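You operate a simulated robot arm through the tools that you are given. There is no shell and no other tool. Be economical: measure what you need, move in short steps, check, and stop when the job is done.

You are at the controls of a simulated two-armed robot. One attempt, no reset.

## Task
Load the dancer with the two weights that make the unwind card's figure, then creep the web.
Fine: one weight a seat; switch on, hold creep; the pointer must ride in the green band; switch off after.

The check looks at the end state, three seconds after you hand in, the way a careful person would. Anything else that was tipped, shoved, dropped, spilled or broken makes it a failure.

## Robot
Two 7-joint arms with two-finger parallel grippers on one trunk, on a base that drives. Base frame: it is fixed to the floor where the robot stands at the start and does not move with it; the origin is under the middle of the robot, x ahead of it, y to its left, z up. Units: m, rad, N and s.
The left shoulder is at the start at [0.071, 0.174, 1.191], the right one opposite. With the tool pointing down near the work surface each hand reaches from about 0.28 to 0.7 m from the robot's upright axis, wherever it stands, measured 20 degrees to its own side. Places, roughly: blue knob [0.5, 1.1, 0.5]; guide crank [0.6, 0.8, 0.5]; orange knob [0.6, 0.5, 0.5]; unwind card [-1.5, 0, 1]; unwind switch [0.6, 0.3, 0.5]. Payload 3.6 kg a hand.
Tool frame (each hand has its own): the origin (TCP) lies between the finger pads and is the grasp point; the fingertips stand 0.03 m ahead of it; z points along the fingers, y is the line along which they close. The gripper opens to 0.11 m. The fingers are 0.02 m wide and 0.01 m thick; the gripper's body (0.048 by 0.112 m) begins 0.055 m behind the TCP.
Orientation is that of the tool frame in the base frame, as [roll, pitch, yaw] about the fixed x, y, z axes, in that order (R = Rz(yaw) Ry(pitch) Rx(roll)). With the fingers straight down and closing along the base's y, the tool's x points along the base's -x, its y along +y and its z along -z.

## Interface
- The arms move only by the tool play_rows. It takes "left_rows", "right_rows" or both (then of equal length, played together; a hand with none holds still); each is a list of rows, each an object of numbers (a shift or turn left out is 0, a gripper value left out holds the last): "grip": the finger opening in m, from 0 to 0.11; "x", "y", "z": the shift along the base's x, y, z in m; "ax", "ay", "az": the turn, a rotation vector about the base's x, y, z in rad. In form: [{"grip": .., "x": .., "y": .., "z": .., "ax": .., "ay": .., "az": ..}, ...]. A call has 1 to 20 rows; each row shifts and turns the commanded pose from where the row before left it. A row lasts 0.2 s, in which the tool goes at most 0.05 m and 0.15 rad; a call with a longer step from one row to the next is refused whole, and so is a gripper value outside its range. Where a pose cannot be reached the arm comes as near as it can. A force on the tool above 40 N (or 10 N above the force at the start of the call, whichever is more), or a blocked arm, ends the call early, and 0.2 s more pass. The fingers move at their own pace (about 0.153 m/s each) and stop on an object; they squeeze with about 32 N. The grip force told is the motor's: it shows also when the fingers shut on nothing. Time passes only in rows, and 0.2 s behind the last, so rows that do not move let the fingers close. The reply holds the time, the measured pose of the TCP, the force on the tool along the base axes, the opening and the grip force, in the units named above and with some noise, with the torque about the TCP (base axes, N m) and any sound that the robot's microphone picked up, and new pictures: "views" is both (left out), scene, wrist or none (wrist: the cameras of the hands that moved).
- Cameras (640 x 400 px; columns grow to the right, rows downward): "scene" is now at [0.1648, -0.0159, 1.3703]; the picture's right is [-0.15, -0.99, 0.00], its down [-0.52, 0.08, -0.85] and it looks along [0.84, -0.13, -0.52] (base axes); focal length 214 px, centre (320, 200). "left" rides on the left gripper at [0.072, -0.017, -0.103] in its tool frame; the picture's right is [0.23, 0.97, 0.00], its down [-0.76, 0.18, -0.62] and it looks along [-0.61, 0.14, 0.78] (tool axes); focal length 222 px, centre (320, 200). "right" rides on the right gripper at [0.072, 0.017, -0.103] in its tool frame; the picture's right is [-0.23, 0.97, 0.00], its down [-0.76, -0.18, -0.62] and it looks along [-0.61, -0.14, 0.78] (tool axes); focal length 222 px, centre (320, 200). There is no depth. A picture from a camera that has moved, and an enlarged one, comes with that camera's place and axes in the base frame and with its lens.
- slide_trunk(by): slides the trunk up (or, below 0, down) by that many m; the arms and the scene camera ride with it, the base frame stays. It gives what a move gives, with no picture.
- drive_base(legs): drives the robot by 1 to 6 legs, each [ahead, left, turn to the left] in m, m and rad, along the robot's own axes; the way and the turn of a leg run together, so that a leg with both is an arc; at most 1.5 m and 3.142 rad a leg. The arms and the cameras ride along, it lands a little off, and it stops where it bumps. It gives what a move gives, and a new picture of the scene camera.
- aim_head(pan, tilt): turns the head with the scene camera to pan (to the left, within 1.501 rad either way) and tilt (down, from -0.506 to 1.204), counted from straight ahead of the robot. It gives what a move gives, and a new picture of the scene camera.
- close_up(camera, box): a new picture of the part [left, top, right, bottom] of that camera's present view, enlarged. No time passes.
- hand_in(): hands the job in; it is judged then, once.

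Go step by step. Nothing tells you exact positions but the pictures and the camera data: compare them with the known pose of the tool, close in by small moves and look again before you grip or let go. The budget is 120 turns and 260 pictures, counting those below and the enlarged ones. Unless the task says otherwise, let go and move clear before handing in, and close with one line.

The tools are called after "Call:" as a command line: name --argument value ..., lists and objects as JSON in quotes. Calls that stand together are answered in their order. play_rows: Moves the arms, as the interface text tells. Its arguments: {"type":"object","properties":{"left_rows":{"type":"array","items":{"type":"object","properties":{"grip":{"type":"number"},"x":{"type":"number"},"y":{"type":"number"},"z":{"type":"number"},"ax":{"type":"number"},"ay":{"type":"number"},"az":{"type":"number"}}}},"right_rows":{"type":"array","items":{"type":"object","properties":{"grip":{"type":"number"},"x":{"type":"number"},"y":{"type":"number"},"z":{"type":"number"},"ax":{"type":"number"},"ay":{"type":"number"},"az":{"type":"number"}}}},"views":{"type":"string","enum":["both","scene","wrist","none"]}},"required":[]} The other tools are called the same way: slide_trunk (by) slides the trunk up or down; drive_base (legs) drives the base; aim_head (pan, tilt) turns the head that bears the scene camera; close_up (camera, box) takes an enlarged picture of a part of a camera's view; hand_in () hands the job in.

At the start:

```text
time: 0.0
left_tcp_pos: [0.3954, 0.1171, 1.3566]
left_tcp_rot: [-3.133, 0.001, -3.132]
left_force: [-0.8, -0.5, 0.3]
left_ft_torque: [0.03, 0.0, -0.03]
left_width: 0.1099
left_gripper_force: 0.0
right_tcp_pos: [0.3681, -0.1855, 1.2808]
right_tcp_rot: [3.14, -0.001, -3.141]
right_force: [-0.9, -0.4, 0.2]
right_ft_torque: [-0.01, 0.0, -0.01]
right_width: 0.1102
right_gripper_force: 0.2
trunk travel left (down, up): [-0.307, 0.456]
robot x, y, heading: [-0.001, 0.0026, -0.002]
head pan, tilt: [-0.154, 0.548]
```

scene: 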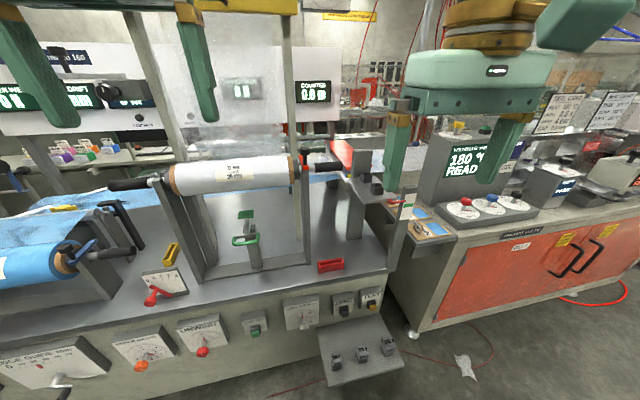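
right: 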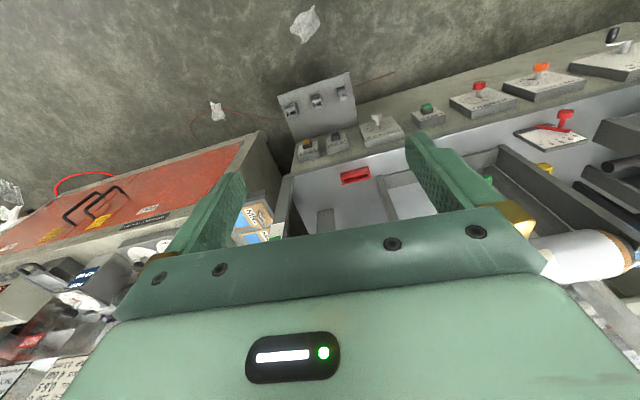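
left: 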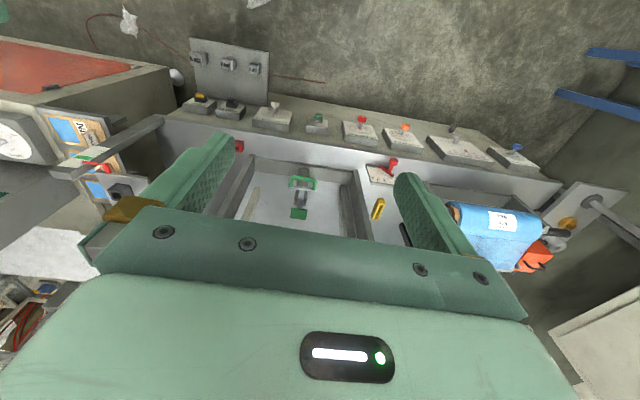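

I see a web machine ahead with a control row, three small weights on a shelf at lower right, and a dancer with seats somewhere. I look closer before turning to the card behind me.

Call:
close_up --camera "scene" --box '[230, 240, 430, 400]'

Call:
close_up --camera "scene" --box '[60, 140, 380, 340]'

Call:
close_up --camera "scene" --box '[0, 240, 240, 400]'

Call:
close_up --camera "scene" --box '[380, 60, 640, 240]'

```text
2.50 times, centred on (330, 320) of scene
camera zoom: at [0.1648, -0.0159, 1.3703], right [-0.15, -0.99, 0.0], down [-0.52, 0.08, -0.85], along [0.84, -0.13, -0.52], focal length 536 px, centre (295, -100)
```

zoom: 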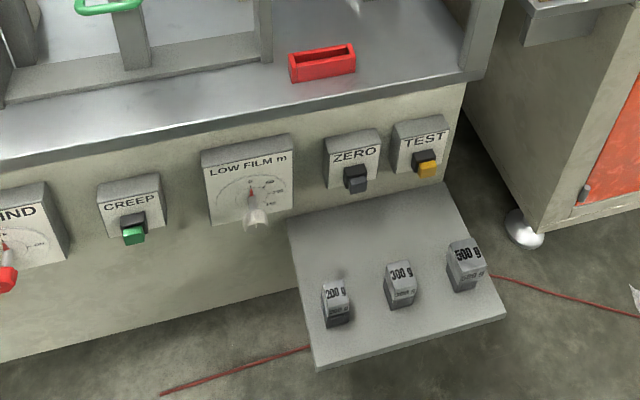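

```text
2.00 times, centred on (220, 240) of scene
camera zoom: at [0.1648, -0.0159, 1.3703], right [-0.15, -0.99, 0.0], down [-0.52, 0.08, -0.85], along [0.84, -0.13, -0.52], focal length 429 px, centre (520, 120)
```

zoom: 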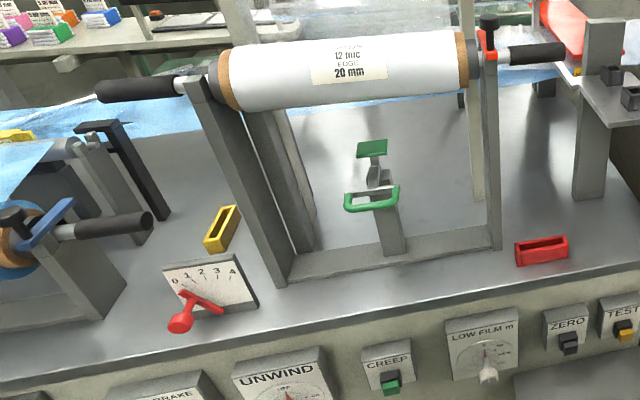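

```text
2.50 times, centred on (120, 320) of scene
camera zoom: at [0.1648, -0.0159, 1.3703], right [-0.15, -0.99, 0.0], down [-0.52, 0.08, -0.85], along [0.84, -0.13, -0.52], focal length 536 px, centre (820, -100)
```

zoom: 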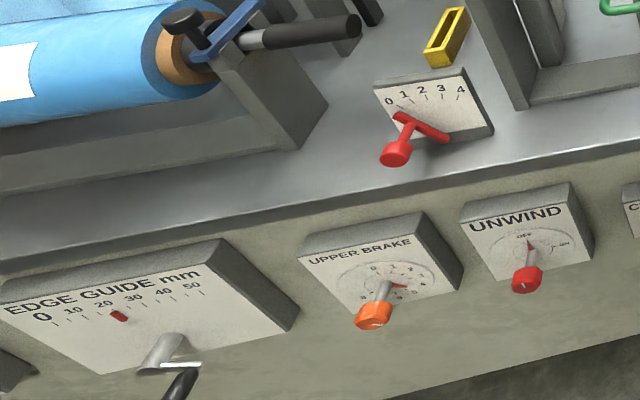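

```text
2.22 times, centred on (510, 150) of scene
camera zoom: at [0.1648, -0.0159, 1.3703], right [-0.15, -0.99, 0.0], down [-0.52, 0.08, -0.85], along [0.84, -0.13, -0.52], focal length 477 px, centre (-102, 311)
```

zoom: 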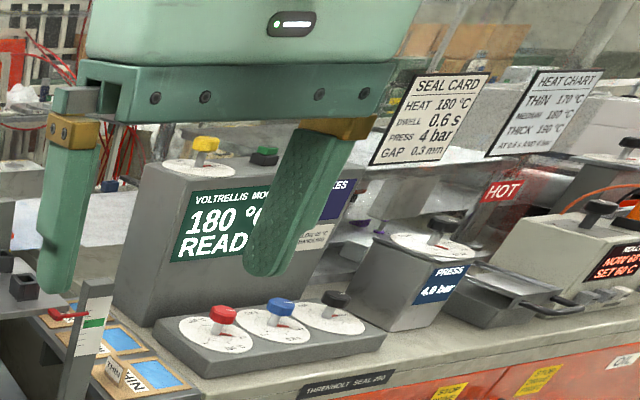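

Weights 200/300/500 g sit on a low shelf; the dancer seems to be just right of the frame behind my right gripper. I look about before driving to the card.

Call:
aim_head --pan -1.5 --tilt 0.4

Call:
close_up --camera "right" --box '[220, 60, 420, 250]'

Call:
aim_head --pan 1.5 --tilt 0.4

```text
time: 1.5
left_tcp_pos: [0.3961, 0.1171, 1.3568]
left_tcp_rot: [-3.134, 0.002, -3.133]
left_force: [-0.2, 0.2, -0.8]
left_ft_torque: [-0.03, 0.02, 0.02]
left_width: 0.11
left_gripper_force: 0.0
right_tcp_pos: [0.3675, -0.1864, 1.2815]
right_tcp_rot: [3.141, -0.003, 3.14]
right_force: [-0.1, 0.4, 0.2]
right_ft_torque: [0.01, 0.0, 0.02]
right_width: 0.11
right_gripper_force: 0.0
trunk travel left (down, up): [-0.307, 0.456]
robot x, y, heading: [-0.0005, -0.0009, 0.0]
head pan, tilt: [-1.499, 0.4]
camera scene: at [0.0827, -0.0946, 1.3839], right [-1.0, -0.07, 0.0], down [-0.03, 0.39, -0.92], along [0.07, -0.92, -0.39], focal length 214 px, centre (320, 200)
```

scene: 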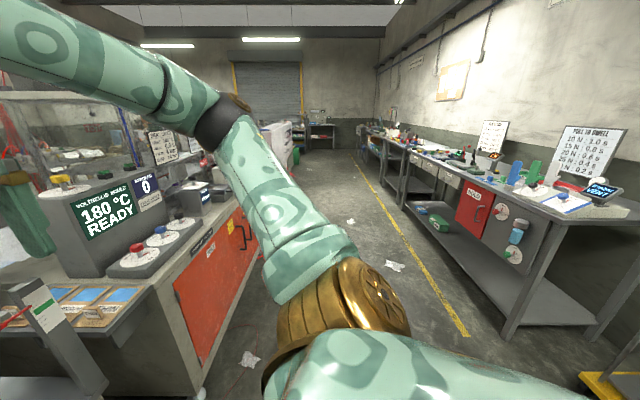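

```text
2.11 times, centred on (320, 155) of right
camera zoom: at [0.2942, -0.1685, 1.3848], right [0.23, 0.97, 0.0], down [0.76, -0.18, 0.62], along [0.61, -0.14, -0.78], focal length 468 px, centre (320, 295)
```

zoom: 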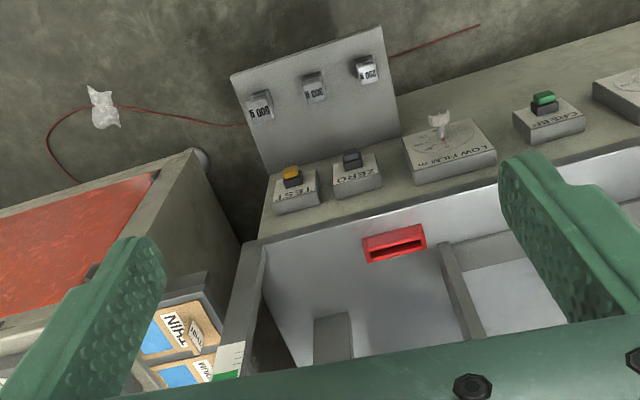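

```text
time: 4.1
left_tcp_pos: [0.3954, 0.1162, 1.3559]
left_tcp_rot: [-3.132, 0.001, -3.133]
left_force: [0.0, 0.8, 0.2]
left_ft_torque: [0.05, 0.01, 0.01]
left_width: 0.1102
left_gripper_force: 0.1
right_tcp_pos: [0.3665, -0.1865, 1.2805]
right_tcp_rot: [3.141, -0.001, -3.141]
right_force: [0.2, -0.1, 0.4]
right_ft_torque: [0.01, 0.02, 0.03]
right_width: 0.1098
right_gripper_force: 0.0
trunk travel left (down, up): [-0.307, 0.456]
robot x, y, heading: [-0.0015, 0.0026, 0.001]
head pan, tilt: [1.499, 0.4]
camera scene: at [0.0827, 0.0902, 1.384], right [1.0, -0.07, 0.0], down [-0.03, -0.39, -0.92], along [0.07, 0.92, -0.39], focal length 214 px, centre (320, 200)
```

scene: 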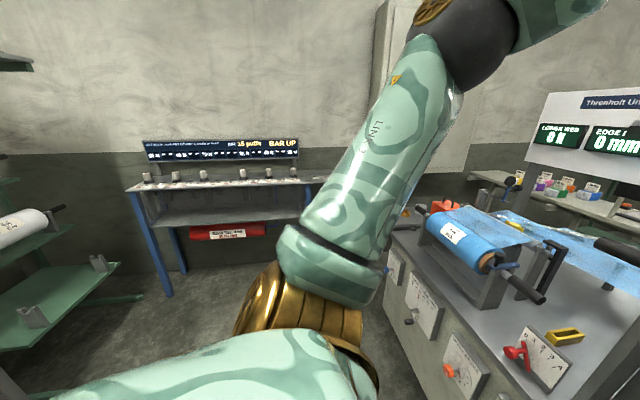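

The card is behind me; I back off a bit, turn right by a quarter and look to the robot's right.

Call:
drive_base --legs '[[-0.3, 0, 0], [0, 0, -1.57]]'

Call:
aim_head --pan -1.5 --tilt 0.3

```text
time: 10.1
left_tcp_pos: [-0.1978, -0.3986, 1.3562]
left_tcp_rot: [-3.134, 0.001, 1.553]
left_force: [0.5, -0.5, -0.7]
left_ft_torque: [-0.01, 0.04, 0.01]
left_width: 0.1101
left_gripper_force: 0.1
right_tcp_pos: [-0.5004, -0.3624, 1.2816]
right_tcp_rot: [-3.141, -0.002, 1.548]
right_force: [0.1, 0.1, 0.3]
right_ft_torque: [0.0, -0.04, -0.01]
right_width: 0.1103
right_gripper_force: 0.1
trunk travel left (down, up): [-0.307, 0.456]
robot x, y, heading: [-0.3062, 0.0034, -1.596]
head pan, tilt: [1.499, 0.4]
camera scene: at [-0.2153, -0.0874, 1.384], right [-0.1, -1.0, 0.0], down [-0.39, 0.04, -0.92], along [0.92, -0.09, -0.39], focal length 214 px, centre (320, 200)
```

scene: 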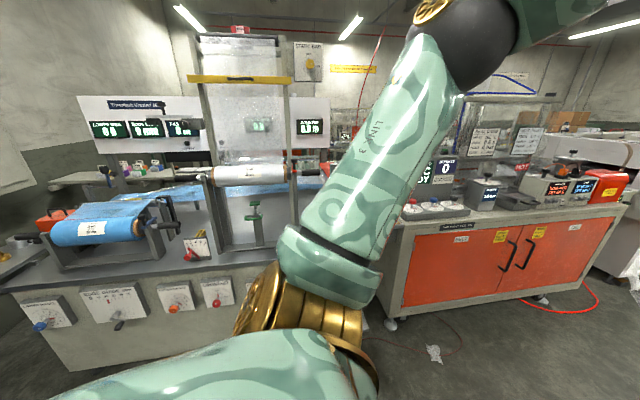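

```text
time: 12.7
left_tcp_pos: [-0.1984, -0.3992, 1.3566]
left_tcp_rot: [-3.132, 0.002, 1.552]
left_force: [0.0, 0.1, 0.1]
left_ft_torque: [-0.02, -0.03, 0.01]
left_width: 0.1101
left_gripper_force: 0.0
right_tcp_pos: [-0.5002, -0.3623, 1.2811]
right_tcp_rot: [3.141, -0.002, 1.546]
right_force: [0.2, 0.9, -0.3]
right_ft_torque: [-0.02, 0.0, 0.0]
right_width: 0.1099
right_gripper_force: 0.0
trunk travel left (down, up): [-0.307, 0.456]
robot x, y, heading: [-0.3082, -0.0013, -1.595]
head pan, tilt: [-1.499, 0.3]
camera scene: at [-0.4007, -0.0827, 1.3932], right [-0.05, 1.0, 0.0], down [0.3, 0.01, -0.96], along [-0.95, -0.04, -0.3], focal length 214 px, centre (320, 200)
```

scene: 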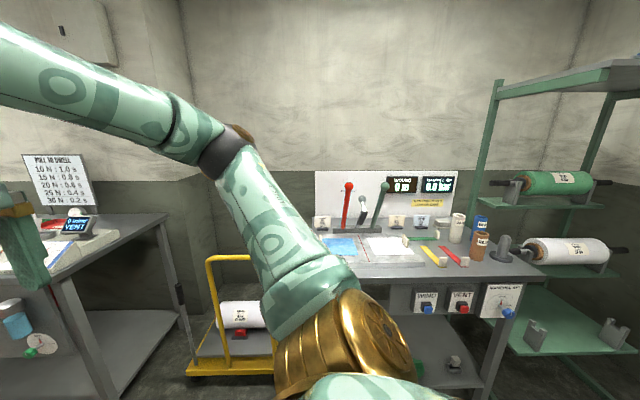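

The table at the back has several small cards; I enlarge them.

Call:
close_up --camera "scene" --box '[300, 160, 480, 280]'

Call:
close_up --camera "scene" --box '[300, 205, 380, 260]'

```text
3.33 times, centred on (390, 220) of scene
camera zoom: at [-0.4007, -0.0827, 1.3932], right [-0.05, 1.0, 0.0], down [0.3, 0.01, -0.96], along [-0.95, -0.04, -0.3], focal length 715 px, centre (87, 133)
```

zoom: 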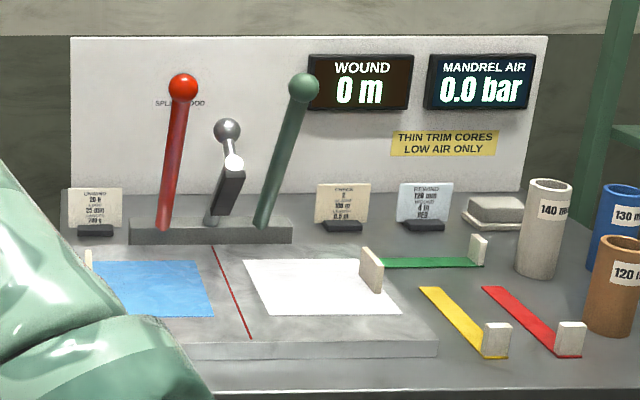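

```text
7.27 times, centred on (340, 232) of scene
camera zoom: at [-0.4007, -0.0827, 1.3932], right [-0.05, 1.0, 0.0], down [0.3, 0.01, -0.96], along [-0.95, -0.04, -0.3], focal length 1560 px, centre (174, -36)
```

zoom: 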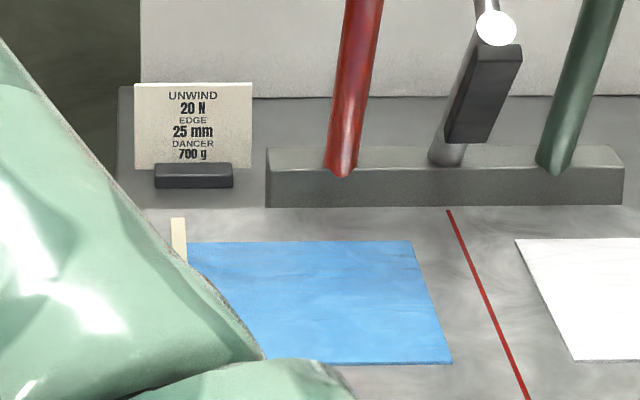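

The unwind card says dancer 700 g: 200 g + 500 g. I turn back to the machine and look at the dancer.

Call:
drive_base --legs '[[0, 0, 1.595]]'

Call:
aim_head --pan -0.3 --tilt 0.5

```text
time: 16.9
left_tcp_pos: [0.0898, 0.1194, 1.355]
left_tcp_rot: [-3.133, 0.001, -3.125]
left_force: [0.2, -0.8, -0.1]
left_ft_torque: [-0.01, 0.01, 0.02]
left_width: 0.1099
left_gripper_force: 0.0
right_tcp_pos: [0.0631, -0.1832, 1.2799]
right_tcp_rot: [3.14, -0.002, -3.135]
right_force: [0.2, 0.9, 0.4]
right_ft_torque: [0.01, -0.03, 0.0]
right_width: 0.1101
right_gripper_force: 0.1
trunk travel left (down, up): [-0.307, 0.456]
robot x, y, heading: [-0.307, -0.0016, 0.006]
head pan, tilt: [-1.499, 0.3]
camera scene: at [-0.2219, -0.0948, 1.3932], right [-1.0, -0.08, 0.0], down [-0.02, 0.29, -0.96], along [0.07, -0.95, -0.3], focal length 214 px, centre (320, 200)
```

scene: 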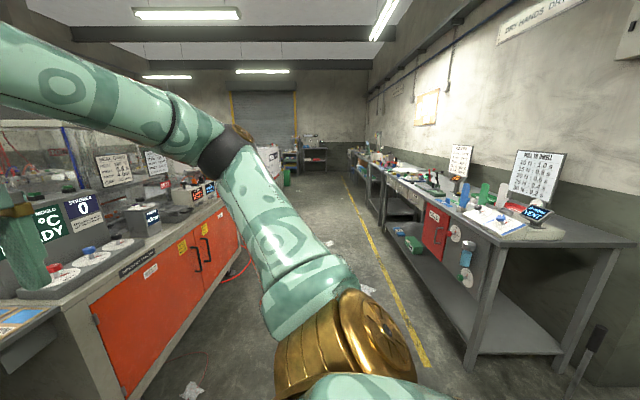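

```text
time: 18.4
left_tcp_pos: [0.0888, 0.1187, 1.3548]
left_tcp_rot: [-3.133, 0.0, -3.125]
left_force: [0.4, 0.1, 0.1]
left_ft_torque: [-0.01, 0.02, 0.0]
left_width: 0.11
left_gripper_force: 0.0
right_tcp_pos: [0.0638, -0.1827, 1.281]
right_tcp_rot: [-3.141, -0.001, -3.134]
right_force: [0.6, -0.2, -0.4]
right_ft_torque: [-0.01, 0.03, 0.01]
right_width: 0.1097
right_gripper_force: 0.0
trunk travel left (down, up): [-0.307, 0.456]
robot x, y, heading: [-0.3026, 0.0001, 0.005]
head pan, tilt: [-0.3, 0.499]
camera scene: at [-0.1422, -0.0282, 1.3748], right [-0.29, -0.96, 0.0], down [-0.46, 0.14, -0.88], along [0.84, -0.25, -0.48], focal length 214 px, centre (320, 200)
```

scene: 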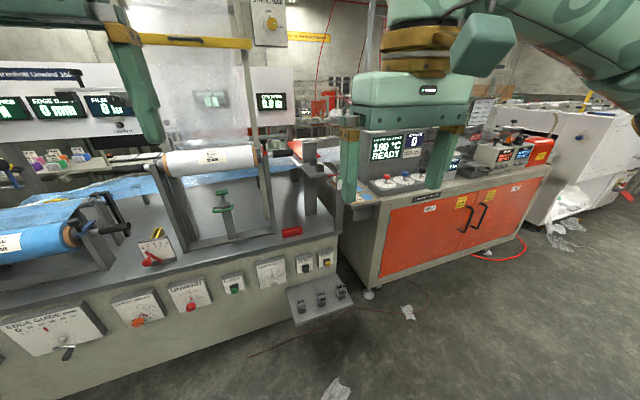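

Call:
close_up --camera "scene" --box '[220, 120, 380, 220]'

Call:
close_up --camera "scene" --box '[240, 220, 380, 340]'

```text
4.00 times, centred on (300, 170) of scene
camera zoom: at [-0.1422, -0.0282, 1.3748], right [-0.29, -0.96, 0.0], down [-0.46, 0.14, -0.88], along [0.84, -0.25, -0.48], focal length 858 px, centre (400, 320)
```

zoom: 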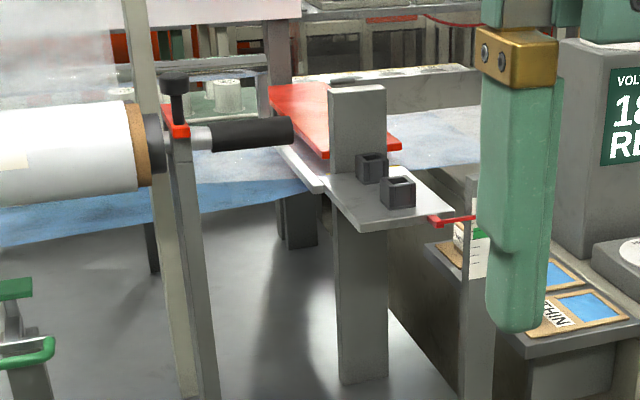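

```text
3.33 times, centred on (310, 280) of scene
camera zoom: at [-0.1422, -0.0282, 1.3748], right [-0.29, -0.96, 0.0], down [-0.46, 0.14, -0.88], along [0.84, -0.25, -0.48], focal length 715 px, centre (353, -67)
```

zoom: 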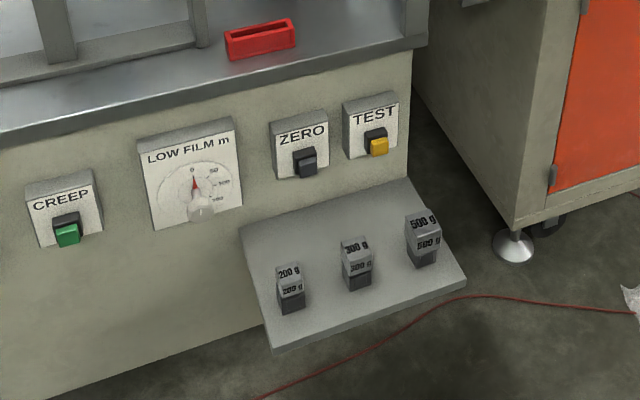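

Dancer seats triangulate to about (0.77,-0.27,1.06) and (0.71,-0.28,1.06); weights: 200 g at (0.55,-0.14), 500 g at (0.56,-0.35), tops around z 0.42–0.46. I drive back to the start place and lower the trunk.

Call:
drive_base --legs '[[0.28, 0, -0.005]]'

Call:
slide_trunk --by -0.28

Call:
aim_head --pan -0.4 --tilt 0.8

```text
time: 20.3
left_tcp_pos: [0.3646, 0.1241, 1.3567]
left_tcp_rot: [-3.132, 0.003, -3.122]
left_force: [0.3, -0.3, -0.3]
left_ft_torque: [-0.01, 0.01, 0.02]
left_width: 0.11
left_gripper_force: 0.0
right_tcp_pos: [0.3395, -0.1802, 1.2807]
right_tcp_rot: [-3.141, -0.002, -3.133]
right_force: [0.3, -0.1, -0.2]
right_ft_torque: [-0.01, 0.0, -0.03]
right_width: 0.1101
right_gripper_force: 0.0
trunk travel left (down, up): [-0.307, 0.456]
robot x, y, heading: [-0.0305, 0.0024, 0.014]
head pan, tilt: [-0.3, 0.499]
camera scene: at [0.1339, -0.0251, 1.3747], right [-0.29, -0.96, 0.0], down [-0.46, 0.14, -0.88], along [0.84, -0.25, -0.48], focal length 214 px, centre (320, 200)
```

scene: 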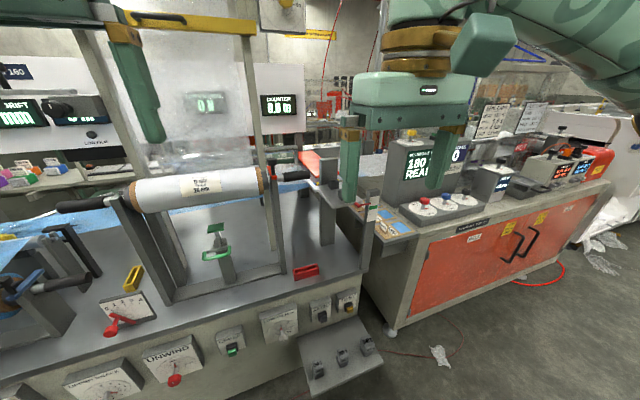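

```text
time: 23.1
left_tcp_pos: [0.3632, 0.1237, 1.0767]
left_tcp_rot: [-3.132, 0.003, -3.124]
left_force: [-0.4, -0.1, 1.0]
left_ft_torque: [0.03, -0.03, -0.03]
left_width: 0.1099
left_gripper_force: 0.1
right_tcp_pos: [0.3383, -0.1797, 1.0018]
right_tcp_rot: [3.141, -0.001, -3.132]
right_force: [0.0, -0.6, 1.1]
right_ft_torque: [0.0, -0.03, -0.01]
right_width: 0.1101
right_gripper_force: 0.0
trunk travel left (down, up): [-0.027, 0.736]
robot x, y, heading: [-0.0302, 0.0028, 0.012]
head pan, tilt: [-0.3, 0.499]
```

```text
time: 23.9
left_tcp_pos: [0.3635, 0.1228, 1.0763]
left_tcp_rot: [-3.134, 0.002, -3.124]
left_force: [0.9, -0.2, -0.8]
left_ft_torque: [0.02, 0.03, -0.02]
left_width: 0.11
left_gripper_force: 0.0
right_tcp_pos: [0.3376, -0.1801, 1.0014]
right_tcp_rot: [-3.141, -0.003, -3.13]
right_force: [-1.1, 0.2, 0.1]
right_ft_torque: [0.0, -0.04, 0.0]
right_width: 0.1099
right_gripper_force: 0.1
trunk travel left (down, up): [-0.027, 0.736]
robot x, y, heading: [-0.0283, 0.0016, 0.013]
head pan, tilt: [-0.4, 0.799]
camera scene: at [0.2764, -0.028, 1.0534], right [-0.38, -0.93, 0.0], down [-0.66, 0.27, -0.7], along [0.65, -0.26, -0.72], focal length 214 px, centre (320, 200)
```

scene: 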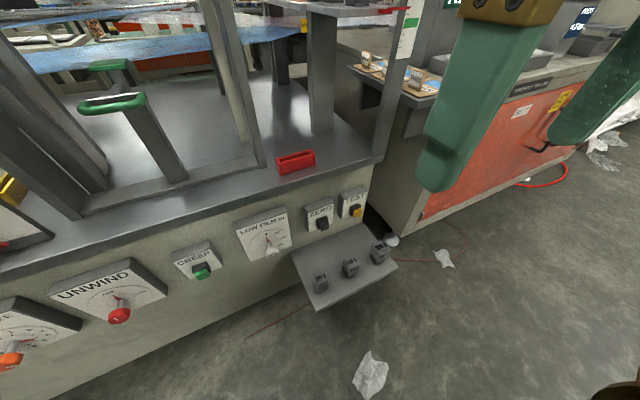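

Call:
close_up --camera "scene" --box '[280, 170, 430, 310]'

Call:
close_up --camera "right" --box '[200, 0, 440, 150]'

```text
2.86 times, centred on (355, 240) of scene
camera zoom: at [0.2764, -0.028, 1.0534], right [-0.38, -0.93, 0.0], down [-0.66, 0.27, -0.7], along [0.65, -0.26, -0.72], focal length 613 px, centre (220, 86)
```

zoom: 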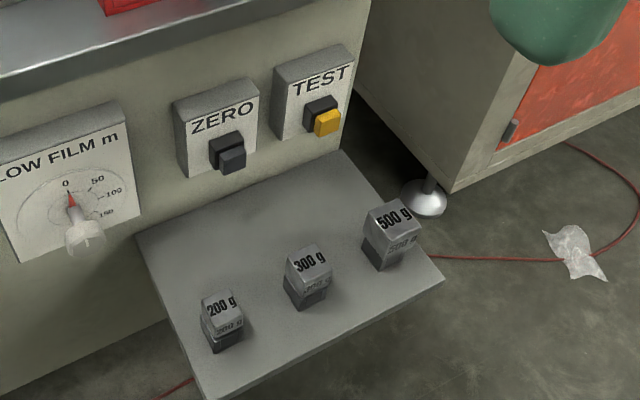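

```text
2.67 times, centred on (320, 75) of right
camera zoom: at [0.2659, -0.163, 1.1048], right [0.22, 0.98, 0.0], down [0.76, -0.17, 0.62], along [0.61, -0.13, -0.78], focal length 592 px, centre (320, 533)
```

zoom: 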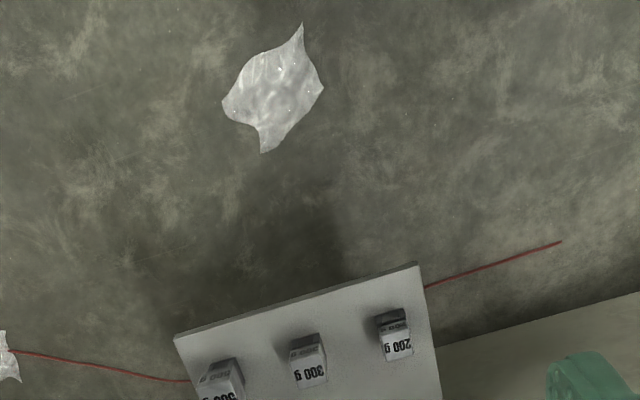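

The 200 g block sits at about (0.545,-0.138). I bring the right hand over it and look with the wrist camera.

Call:
play_rows --right_rows '[{"grip": 0.08, "x": 0.02, "y": 0.004, "z": -0.04}, {"x": 0.02, "y": 0.004, "z": -0.04}, {"x": 0.02, "y": 0.004, "z": -0.04}, {"x": 0.02, "y": 0.004, "z": -0.04}, {"x": 0.02, "y": 0.004, "z": -0.04}, {"x": 0.02, "y": 0.004, "z": -0.04}, {"x": 0.02, "y": 0.004, "z": -0.04}, {"x": 0.02, "y": 0.004, "z": -0.04}, {"x": 0.02, "y": 0.004, "z": -0.04}, {"x": 0.02, "y": 0.004, "z": -0.04}, {}]'

```text
time: 26.3
left_tcp_pos: [0.3627, 0.1232, 1.0768]
left_tcp_rot: [-3.132, 0.002, -3.122]
left_force: [-0.1, 0.1, -0.1]
left_ft_torque: [0.0, 0.02, 0.01]
left_width: 0.11
left_gripper_force: 0.0
right_tcp_pos: [0.5382, -0.1401, 0.5982]
right_tcp_rot: [3.141, -0.003, -3.131]
right_force: [0.3, 0.4, 0.7]
right_ft_torque: [0.01, 0.02, -0.04]
right_width: 0.0802
right_gripper_force: 0.1
trunk travel left (down, up): [-0.027, 0.736]
robot x, y, heading: [-0.0301, 0.0006, 0.011]
head pan, tilt: [-0.4, 0.799]
camera scene: at [0.2763, -0.028, 1.0534], right [-0.38, -0.93, 0.0], down [-0.66, 0.27, -0.7], along [0.64, -0.26, -0.72], focal length 214 px, centre (320, 200)
camera right: at [0.4653, -0.1231, 0.7026], right [0.22, 0.98, 0.0], down [0.76, -0.17, 0.62], along [0.61, -0.13, -0.78], focal length 222 px, centre (320, 200)
```

scene: 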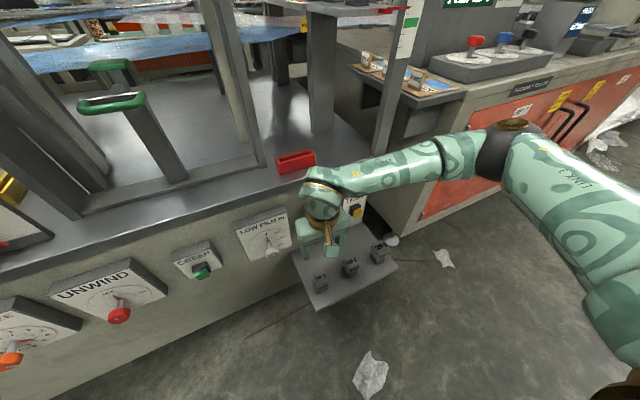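
right: 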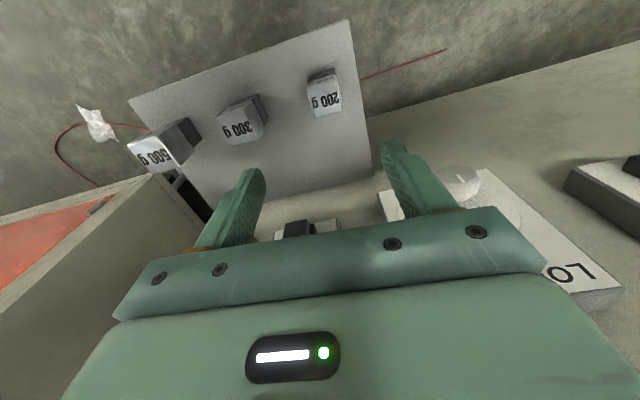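

The hand sits well over the 200 g block, maybe 5 mm off. I go down part way and check.

Call:
play_rows --right_rows '[{"x": 0, "y": 0.002, "z": -0.04}, {"y": 0.002, "z": -0.04}, {}]' --views "wrist"

Call:
close_up --camera "scene" --box '[270, 180, 420, 320]'

```text
time: 27.1
left_tcp_pos: [0.363, 0.1233, 1.0762]
left_tcp_rot: [-3.132, 0.002, -3.122]
left_force: [-0.6, -0.6, 0.4]
left_ft_torque: [0.01, 0.04, -0.02]
left_width: 0.1102
left_gripper_force: 0.1
right_tcp_pos: [0.5384, -0.1332, 0.5202]
right_tcp_rot: [-3.14, -0.002, -3.128]
right_force: [0.8, 1.1, 0.7]
right_ft_torque: [-0.02, -0.07, 0.0]
right_width: 0.0801
right_gripper_force: 0.0
trunk travel left (down, up): [-0.027, 0.736]
robot x, y, heading: [-0.0318, 0.0016, 0.015]
head pan, tilt: [-0.4, 0.799]
camera right: at [0.4656, -0.1172, 0.623], right [0.22, 0.98, 0.0], down [0.76, -0.17, 0.62], along [0.61, -0.13, -0.78], focal length 222 px, centre (320, 200)
```

right: 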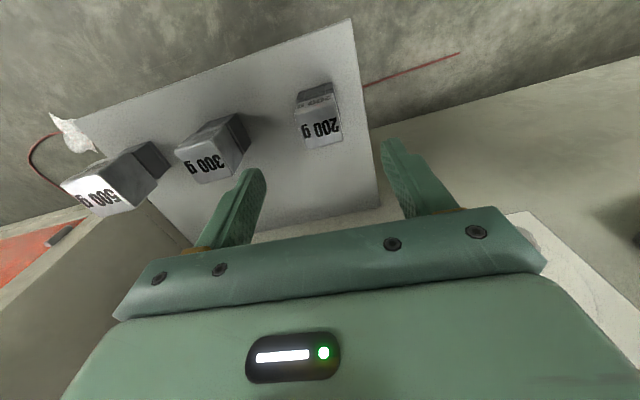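

```text
2.86 times, centred on (345, 250) of scene
camera zoom: at [0.2764, -0.028, 1.0534], right [-0.38, -0.93, 0.0], down [-0.66, 0.27, -0.7], along [0.64, -0.26, -0.72], focal length 613 px, centre (249, 57)
```

zoom: 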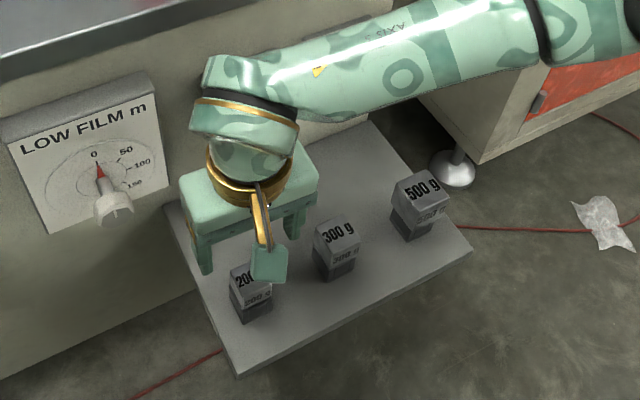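

Call:
play_rows --right_rows '[{"x": 0.001, "y": 0.001, "z": -0.03}, {"y": 0.001, "z": -0.03}, {}]' --views "wrist"

Call:
close_up --camera "scene" --box '[280, 200, 380, 300]'

```text
time: 27.9
left_tcp_pos: [0.364, 0.1245, 1.0759]
left_tcp_rot: [-3.133, 0.002, -3.122]
left_force: [-0.7, -0.3, 0.4]
left_ft_torque: [-0.01, -0.04, 0.0]
left_width: 0.1101
left_gripper_force: 0.0
right_tcp_pos: [0.5385, -0.1324, 0.459]
right_tcp_rot: [3.142, -0.002, -3.13]
right_force: [-0.1, 1.2, -0.2]
right_ft_torque: [0.01, 0.0, 0.0]
right_width: 0.0801
right_gripper_force: 0.0
trunk travel left (down, up): [-0.027, 0.736]
robot x, y, heading: [-0.0292, 0.0019, 0.009]
head pan, tilt: [-0.4, 0.799]
camera right: at [0.4658, -0.1158, 0.563], right [0.22, 0.98, 0.0], down [0.76, -0.17, 0.62], along [0.61, -0.13, -0.78], focal length 222 px, centre (320, 200)
```

right: 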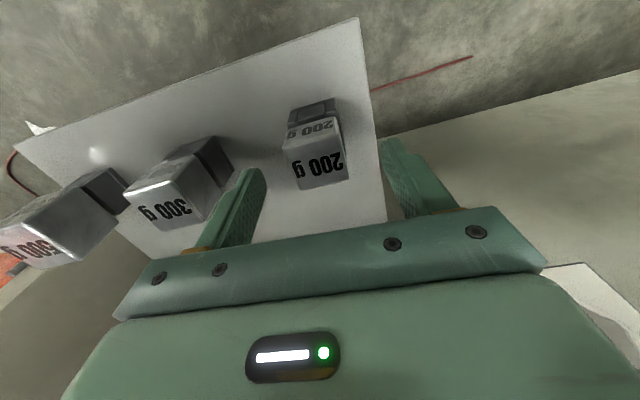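

```text
4.00 times, centred on (330, 250) of scene
camera zoom: at [0.2764, -0.0279, 1.0534], right [-0.38, -0.93, 0.0], down [-0.66, 0.27, -0.7], along [0.64, -0.26, -0.72], focal length 858 px, centre (280, 0)
```

zoom: 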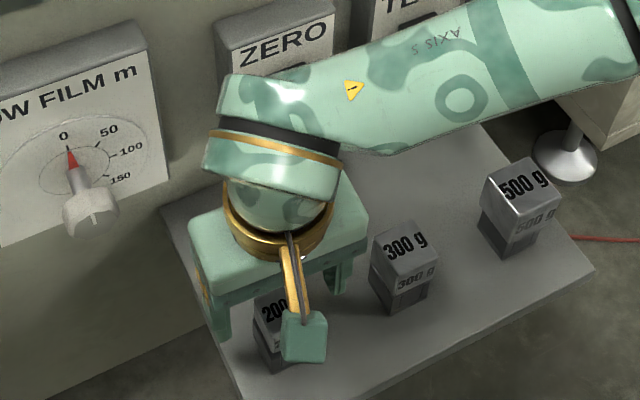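

Well centred on the 200 g block (top z ≈0.43). I lower 2 cm and close.

Call:
play_rows --right_rows '[{"x": 0.002, "y": -0.001, "z": -0.022}, {}, {"grip": 0.02}, {}, {}, {}]' --views "wrist"

Call:
close_up --camera "scene" --box '[280, 200, 380, 300]'

```text
time: 29.3
left_tcp_pos: [0.3646, 0.1258, 1.076]
left_tcp_rot: [-3.131, 0.001, -3.121]
left_force: [-0.1, -0.1, -0.3]
left_ft_torque: [0.02, 0.0, -0.02]
left_width: 0.1101
left_gripper_force: 0.1
right_tcp_pos: [0.5406, -0.132, 0.4379]
right_tcp_rot: [3.141, -0.001, -3.124]
right_force: [-0.2, 16.3, -4.7]
right_ft_torque: [0.74, -0.39, 1.2]
right_width: 0.0366
right_gripper_force: 45.1
trunk travel left (down, up): [-0.027, 0.736]
robot x, y, heading: [-0.0316, 0.0015, 0.015]
head pan, tilt: [-0.4, 0.799]
camera right: at [0.4677, -0.1156, 0.5416], right [0.21, 0.98, 0.0], down [0.77, -0.17, 0.62], along [0.61, -0.13, -0.78], focal length 222 px, centre (320, 200)
```

right: 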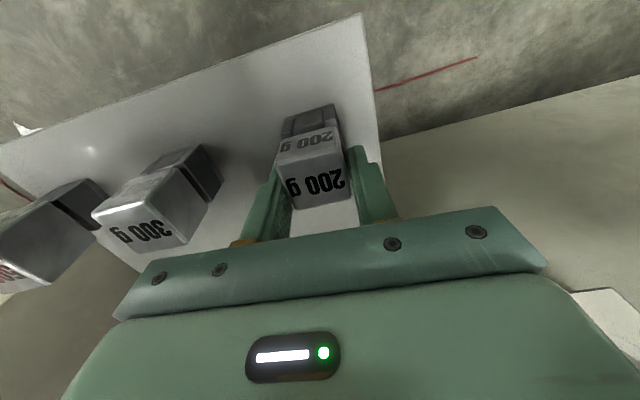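

```text
4.00 times, centred on (330, 250) of scene
camera zoom: at [0.2769, -0.027, 1.0532], right [-0.38, -0.93, 0.0], down [-0.66, 0.27, -0.7], along [0.64, -0.26, -0.72], focal length 858 px, centre (280, 0)
```

zoom: 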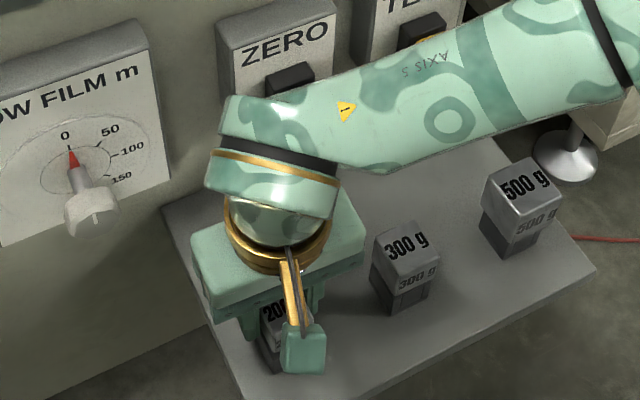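

The block is gripped; a 16 N side force says it is held in a cup and the hand is slightly off. I nudge +y and lift gently.

Call:
play_rows --right_rows '[{"y": 0.003}, {}]' --views "none"

```text
time: 29.9
left_tcp_pos: [0.3649, 0.1236, 1.0757]
left_tcp_rot: [-3.132, 0.001, -3.124]
left_force: [0.9, 0.6, 0.2]
left_ft_torque: [0.01, -0.03, 0.0]
left_width: 0.1102
left_gripper_force: 0.0
right_tcp_pos: [0.5417, -0.1327, 0.4365]
right_tcp_rot: [3.141, -0.003, -3.131]
right_force: [-2.6, 6.9, -4.0]
right_ft_torque: [0.53, -0.29, 1.6]
right_width: 0.0363
right_gripper_force: 45.0
trunk travel left (down, up): [-0.027, 0.736]
robot x, y, heading: [-0.0323, 0.0069, 0.012]
head pan, tilt: [-0.4, 0.799]
```

Call:
play_rows --right_rows '[{"y": 0.001, "az": 0.03}, {"z": 0.01}, {"z": 0.02}, {"z": 0.03}, {"z": 0.03}, {"z": 0.03}, {}]'

```text
time: 30.5
left_tcp_pos: [0.3662, 0.1249, 1.0738]
left_tcp_rot: [-3.131, -0.001, -3.119]
left_force: [0.2, 0.1, -0.4]
left_ft_torque: [0.03, 0.03, -0.01]
left_width: 0.1099
left_gripper_force: 0.0
right_tcp_pos: [0.5422, -0.1313, 0.4382]
right_tcp_rot: [-3.138, -0.005, -3.096]
right_force: [9.2, 5.0, -28.7]
right_ft_torque: [0.31, -1.21, 0.25]
right_width: 0.0359
right_gripper_force: 45.2
trunk travel left (down, up): [-0.027, 0.736]
robot x, y, heading: [-0.0313, 0.0032, 0.013]
head pan, tilt: [-0.4, 0.799]
stopped in row 2 (right hand): the force on the tool passed its limit at 48 N (the readings are from after the stop); the commanded pose is now the measured one
camera scene: at [0.2793, -0.0276, 1.0521], right [-0.38, -0.93, 0.0], down [-0.67, 0.27, -0.69], along [0.64, -0.26, -0.72], focal length 214 px, centre (320, 200)
camera right: at [0.468, -0.117, 0.542], right [0.18, 0.98, 0.0], down [0.77, -0.14, 0.62], along [0.61, -0.12, -0.78], focal length 222 px, centre (320, 200)
```

scene: 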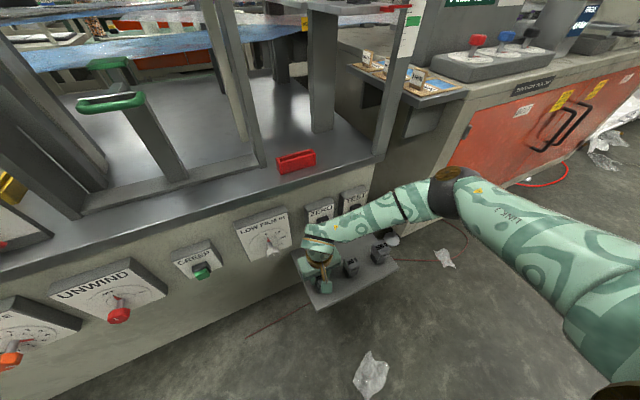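
right: 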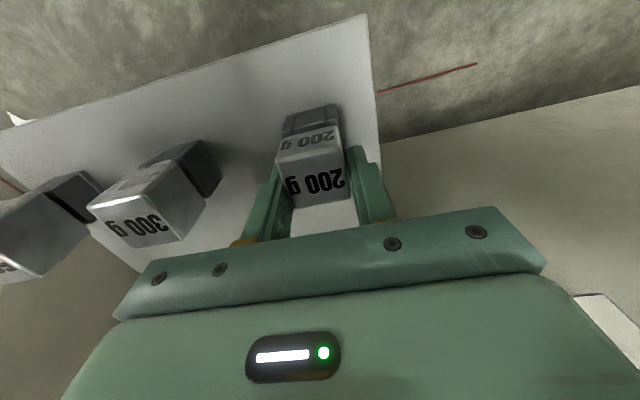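

The lift met 48 N: probably my fingertips also pinch the dark cup. I open, rise about 1 cm and look.

Call:
play_rows --right_rows '[{"grip": 0.07}, {}, {}, {"z": 0.012, "az": -0.03}, {}]' --views "wrist"

Call:
close_up --camera "right" --box '[230, 80, 410, 230]'

Call:
close_up --camera "scene" --box '[290, 230, 400, 300]'

```text
time: 31.7
left_tcp_pos: [0.3649, 0.1238, 1.0758]
left_tcp_rot: [-3.132, 0.002, -3.12]
left_force: [0.0, -0.2, 0.1]
left_ft_torque: [-0.04, 0.01, -0.04]
left_width: 0.1101
left_gripper_force: 0.0
right_tcp_pos: [0.5404, -0.1319, 0.4525]
right_tcp_rot: [-3.138, -0.004, -3.128]
right_force: [-0.6, 0.6, 0.2]
right_ft_torque: [-0.02, -0.01, 0.0]
right_width: 0.0696
right_gripper_force: 0.0
trunk travel left (down, up): [-0.027, 0.736]
robot x, y, heading: [-0.0322, 0.0043, 0.008]
head pan, tilt: [-0.4, 0.799]
camera right: at [0.4673, -0.1147, 0.5572], right [0.21, 0.98, 0.0], down [0.77, -0.17, 0.62], along [0.61, -0.14, -0.78], focal length 222 px, centre (320, 200)
```

right: 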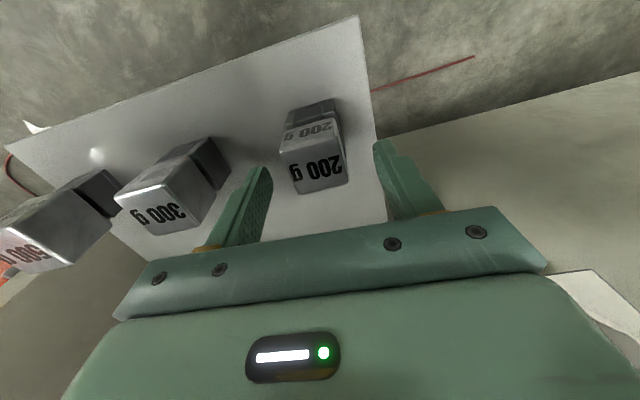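

```text
2.67 times, centred on (320, 155) of right
camera zoom: at [0.4673, -0.1147, 0.5572], right [0.21, 0.98, 0.0], down [0.77, -0.17, 0.62], along [0.61, -0.14, -0.78], focal length 592 px, centre (320, 320)
```

zoom: 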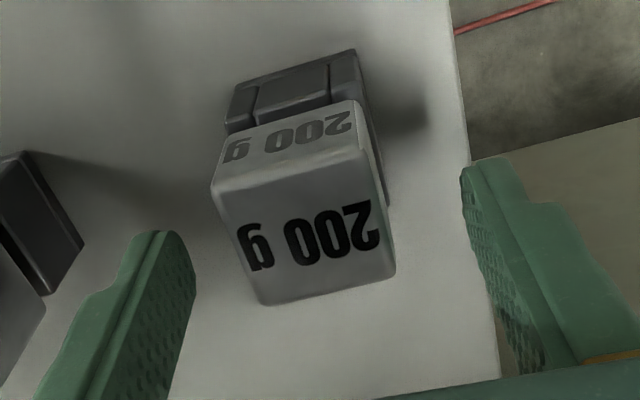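

```text
5.71 times, centred on (345, 265) of scene
camera zoom: at [0.2766, -0.0277, 1.0533], right [-0.38, -0.93, 0.0], down [-0.66, 0.27, -0.7], along [0.64, -0.26, -0.72], focal length 1226 px, centre (177, -171)
```

zoom: 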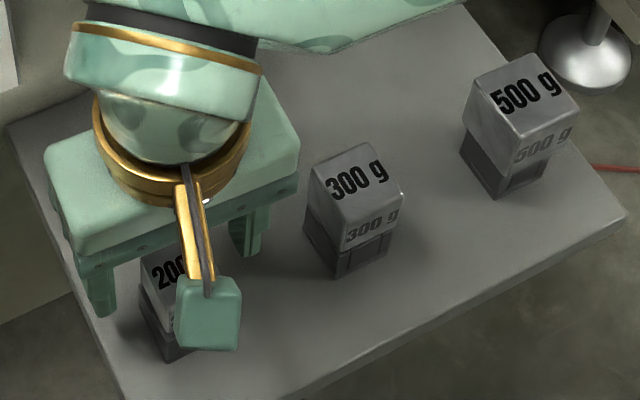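

The weights sit in dark cups whose rims my tips caught. I regrip higher (tips just above the cup), 3 mm further left, then lift.

Call:
play_rows --right_rows '[{"y": 0.003, "z": -0.005}, {}, {"grip": 0.02}, {}, {}, {}]' --views "wrist"

```text
time: 33.1
left_tcp_pos: [0.3642, 0.1234, 1.0756]
left_tcp_rot: [-3.133, 0.003, -3.124]
left_force: [0.7, -0.4, 0.2]
left_ft_torque: [0.01, 0.0, -0.02]
left_width: 0.1101
left_gripper_force: 0.1
right_tcp_pos: [0.5392, -0.1299, 0.4463]
right_tcp_rot: [-3.14, -0.003, -3.129]
right_force: [-1.3, -9.2, 2.0]
right_ft_torque: [-0.32, 0.04, 0.17]
right_width: 0.0336
right_gripper_force: 32.4
trunk travel left (down, up): [-0.027, 0.736]
robot x, y, heading: [-0.0297, 0.0023, 0.007]
head pan, tilt: [-0.4, 0.799]
camera right: at [0.4668, -0.1132, 0.5519], right [0.22, 0.98, 0.0], down [0.77, -0.17, 0.62], along [0.61, -0.14, -0.78], focal length 222 px, centre (320, 200)
```

right: 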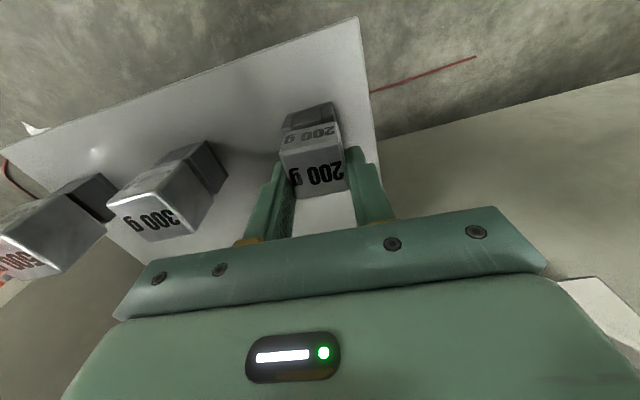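

Call:
play_rows --right_rows '[{"y": -0.0015}, {"z": 0.005}, {"z": 0.01}, {"z": 0.015}, {"z": 0.03}, {"z": 0.03}, {}]' --views "wrist"

```text
time: 34.7
left_tcp_pos: [0.3646, 0.1242, 1.0749]
left_tcp_rot: [-3.132, 0.002, -3.121]
left_force: [-0.4, 0.1, -0.3]
left_ft_torque: [0.0, 0.03, 0.0]
left_width: 0.1103
left_gripper_force: 0.1
right_tcp_pos: [0.5396, -0.1304, 0.5385]
right_tcp_rot: [-3.139, -0.004, -3.129]
right_force: [0.4, -0.5, -1.7]
right_ft_torque: [0.03, 0.01, -0.03]
right_width: 0.0339
right_gripper_force: 32.1
trunk travel left (down, up): [-0.027, 0.736]
robot x, y, heading: [-0.031, 0.0024, 0.013]
head pan, tilt: [-0.4, 0.799]
camera right: at [0.4677, -0.1135, 0.6421], right [0.21, 0.98, 0.0], down [0.77, -0.17, 0.62], along [0.61, -0.14, -0.78], focal length 222 px, centre (320, 200)
```

right: 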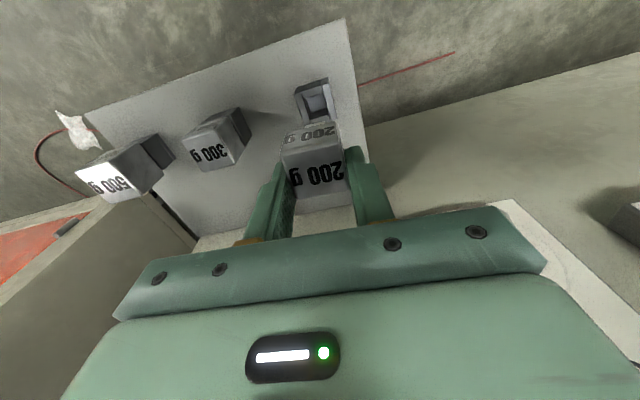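

The 200 g weight is lifted out. I pull back, raise the hand and trunk, and look at the dancer.

Call:
play_rows --right_rows '[{"x": -0.02, "y": -0.004, "z": 0.03}, {"x": -0.03, "y": -0.01, "z": 0.03}, {"x": -0.03, "y": -0.01, "z": 0.03}, {"x": -0.03, "y": -0.01, "z": 0.03}, {"y": -0.01, "z": 0.045}, {"y": -0.01, "z": 0.045}, {}]' --views "none"

Call:
slide_trunk --by 0.42

Call:
aim_head --pan -0.4 --tilt 0.5

```text
time: 36.3
left_tcp_pos: [0.364, 0.1242, 1.0764]
left_tcp_rot: [-3.134, 0.001, -3.122]
left_force: [0.4, 0.2, -0.6]
left_ft_torque: [0.02, 0.01, 0.0]
left_width: 0.1101
left_gripper_force: 0.1
right_tcp_pos: [0.4283, -0.183, 0.7476]
right_tcp_rot: [-3.138, -0.002, -3.129]
right_force: [-0.7, 0.2, -2.6]
right_ft_torque: [0.0, -0.05, 0.01]
right_width: 0.0338
right_gripper_force: 32.2
trunk travel left (down, up): [-0.027, 0.736]
robot x, y, heading: [-0.0301, 0.0045, 0.012]
head pan, tilt: [-0.4, 0.799]
```

```text
refused: 0.42 is not a number from -0.4 to 0.4
```

```text
time: 37.1
left_tcp_pos: [0.3648, 0.1239, 1.0767]
left_tcp_rot: [-3.133, 0.003, -3.12]
left_force: [-0.1, 0.3, -0.1]
left_ft_torque: [0.03, -0.01, 0.04]
left_width: 0.1098
left_gripper_force: 0.1
right_tcp_pos: [0.4283, -0.1831, 0.7462]
right_tcp_rot: [-3.137, -0.004, -3.128]
right_force: [0.1, -0.5, -1.8]
right_ft_torque: [-0.01, -0.01, 0.03]
right_width: 0.034
right_gripper_force: 32.5
trunk travel left (down, up): [-0.027, 0.736]
robot x, y, heading: [-0.0315, 0.0017, 0.013]
head pan, tilt: [-0.4, 0.499]
camera scene: at [0.2862, -0.0318, 1.0792], right [-0.38, -0.93, 0.0], down [-0.44, 0.18, -0.88], along [0.81, -0.33, -0.48], focal length 214 px, centre (320, 200)
```

scene: 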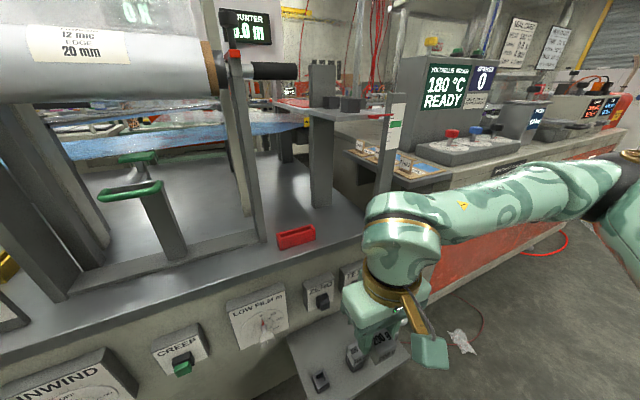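

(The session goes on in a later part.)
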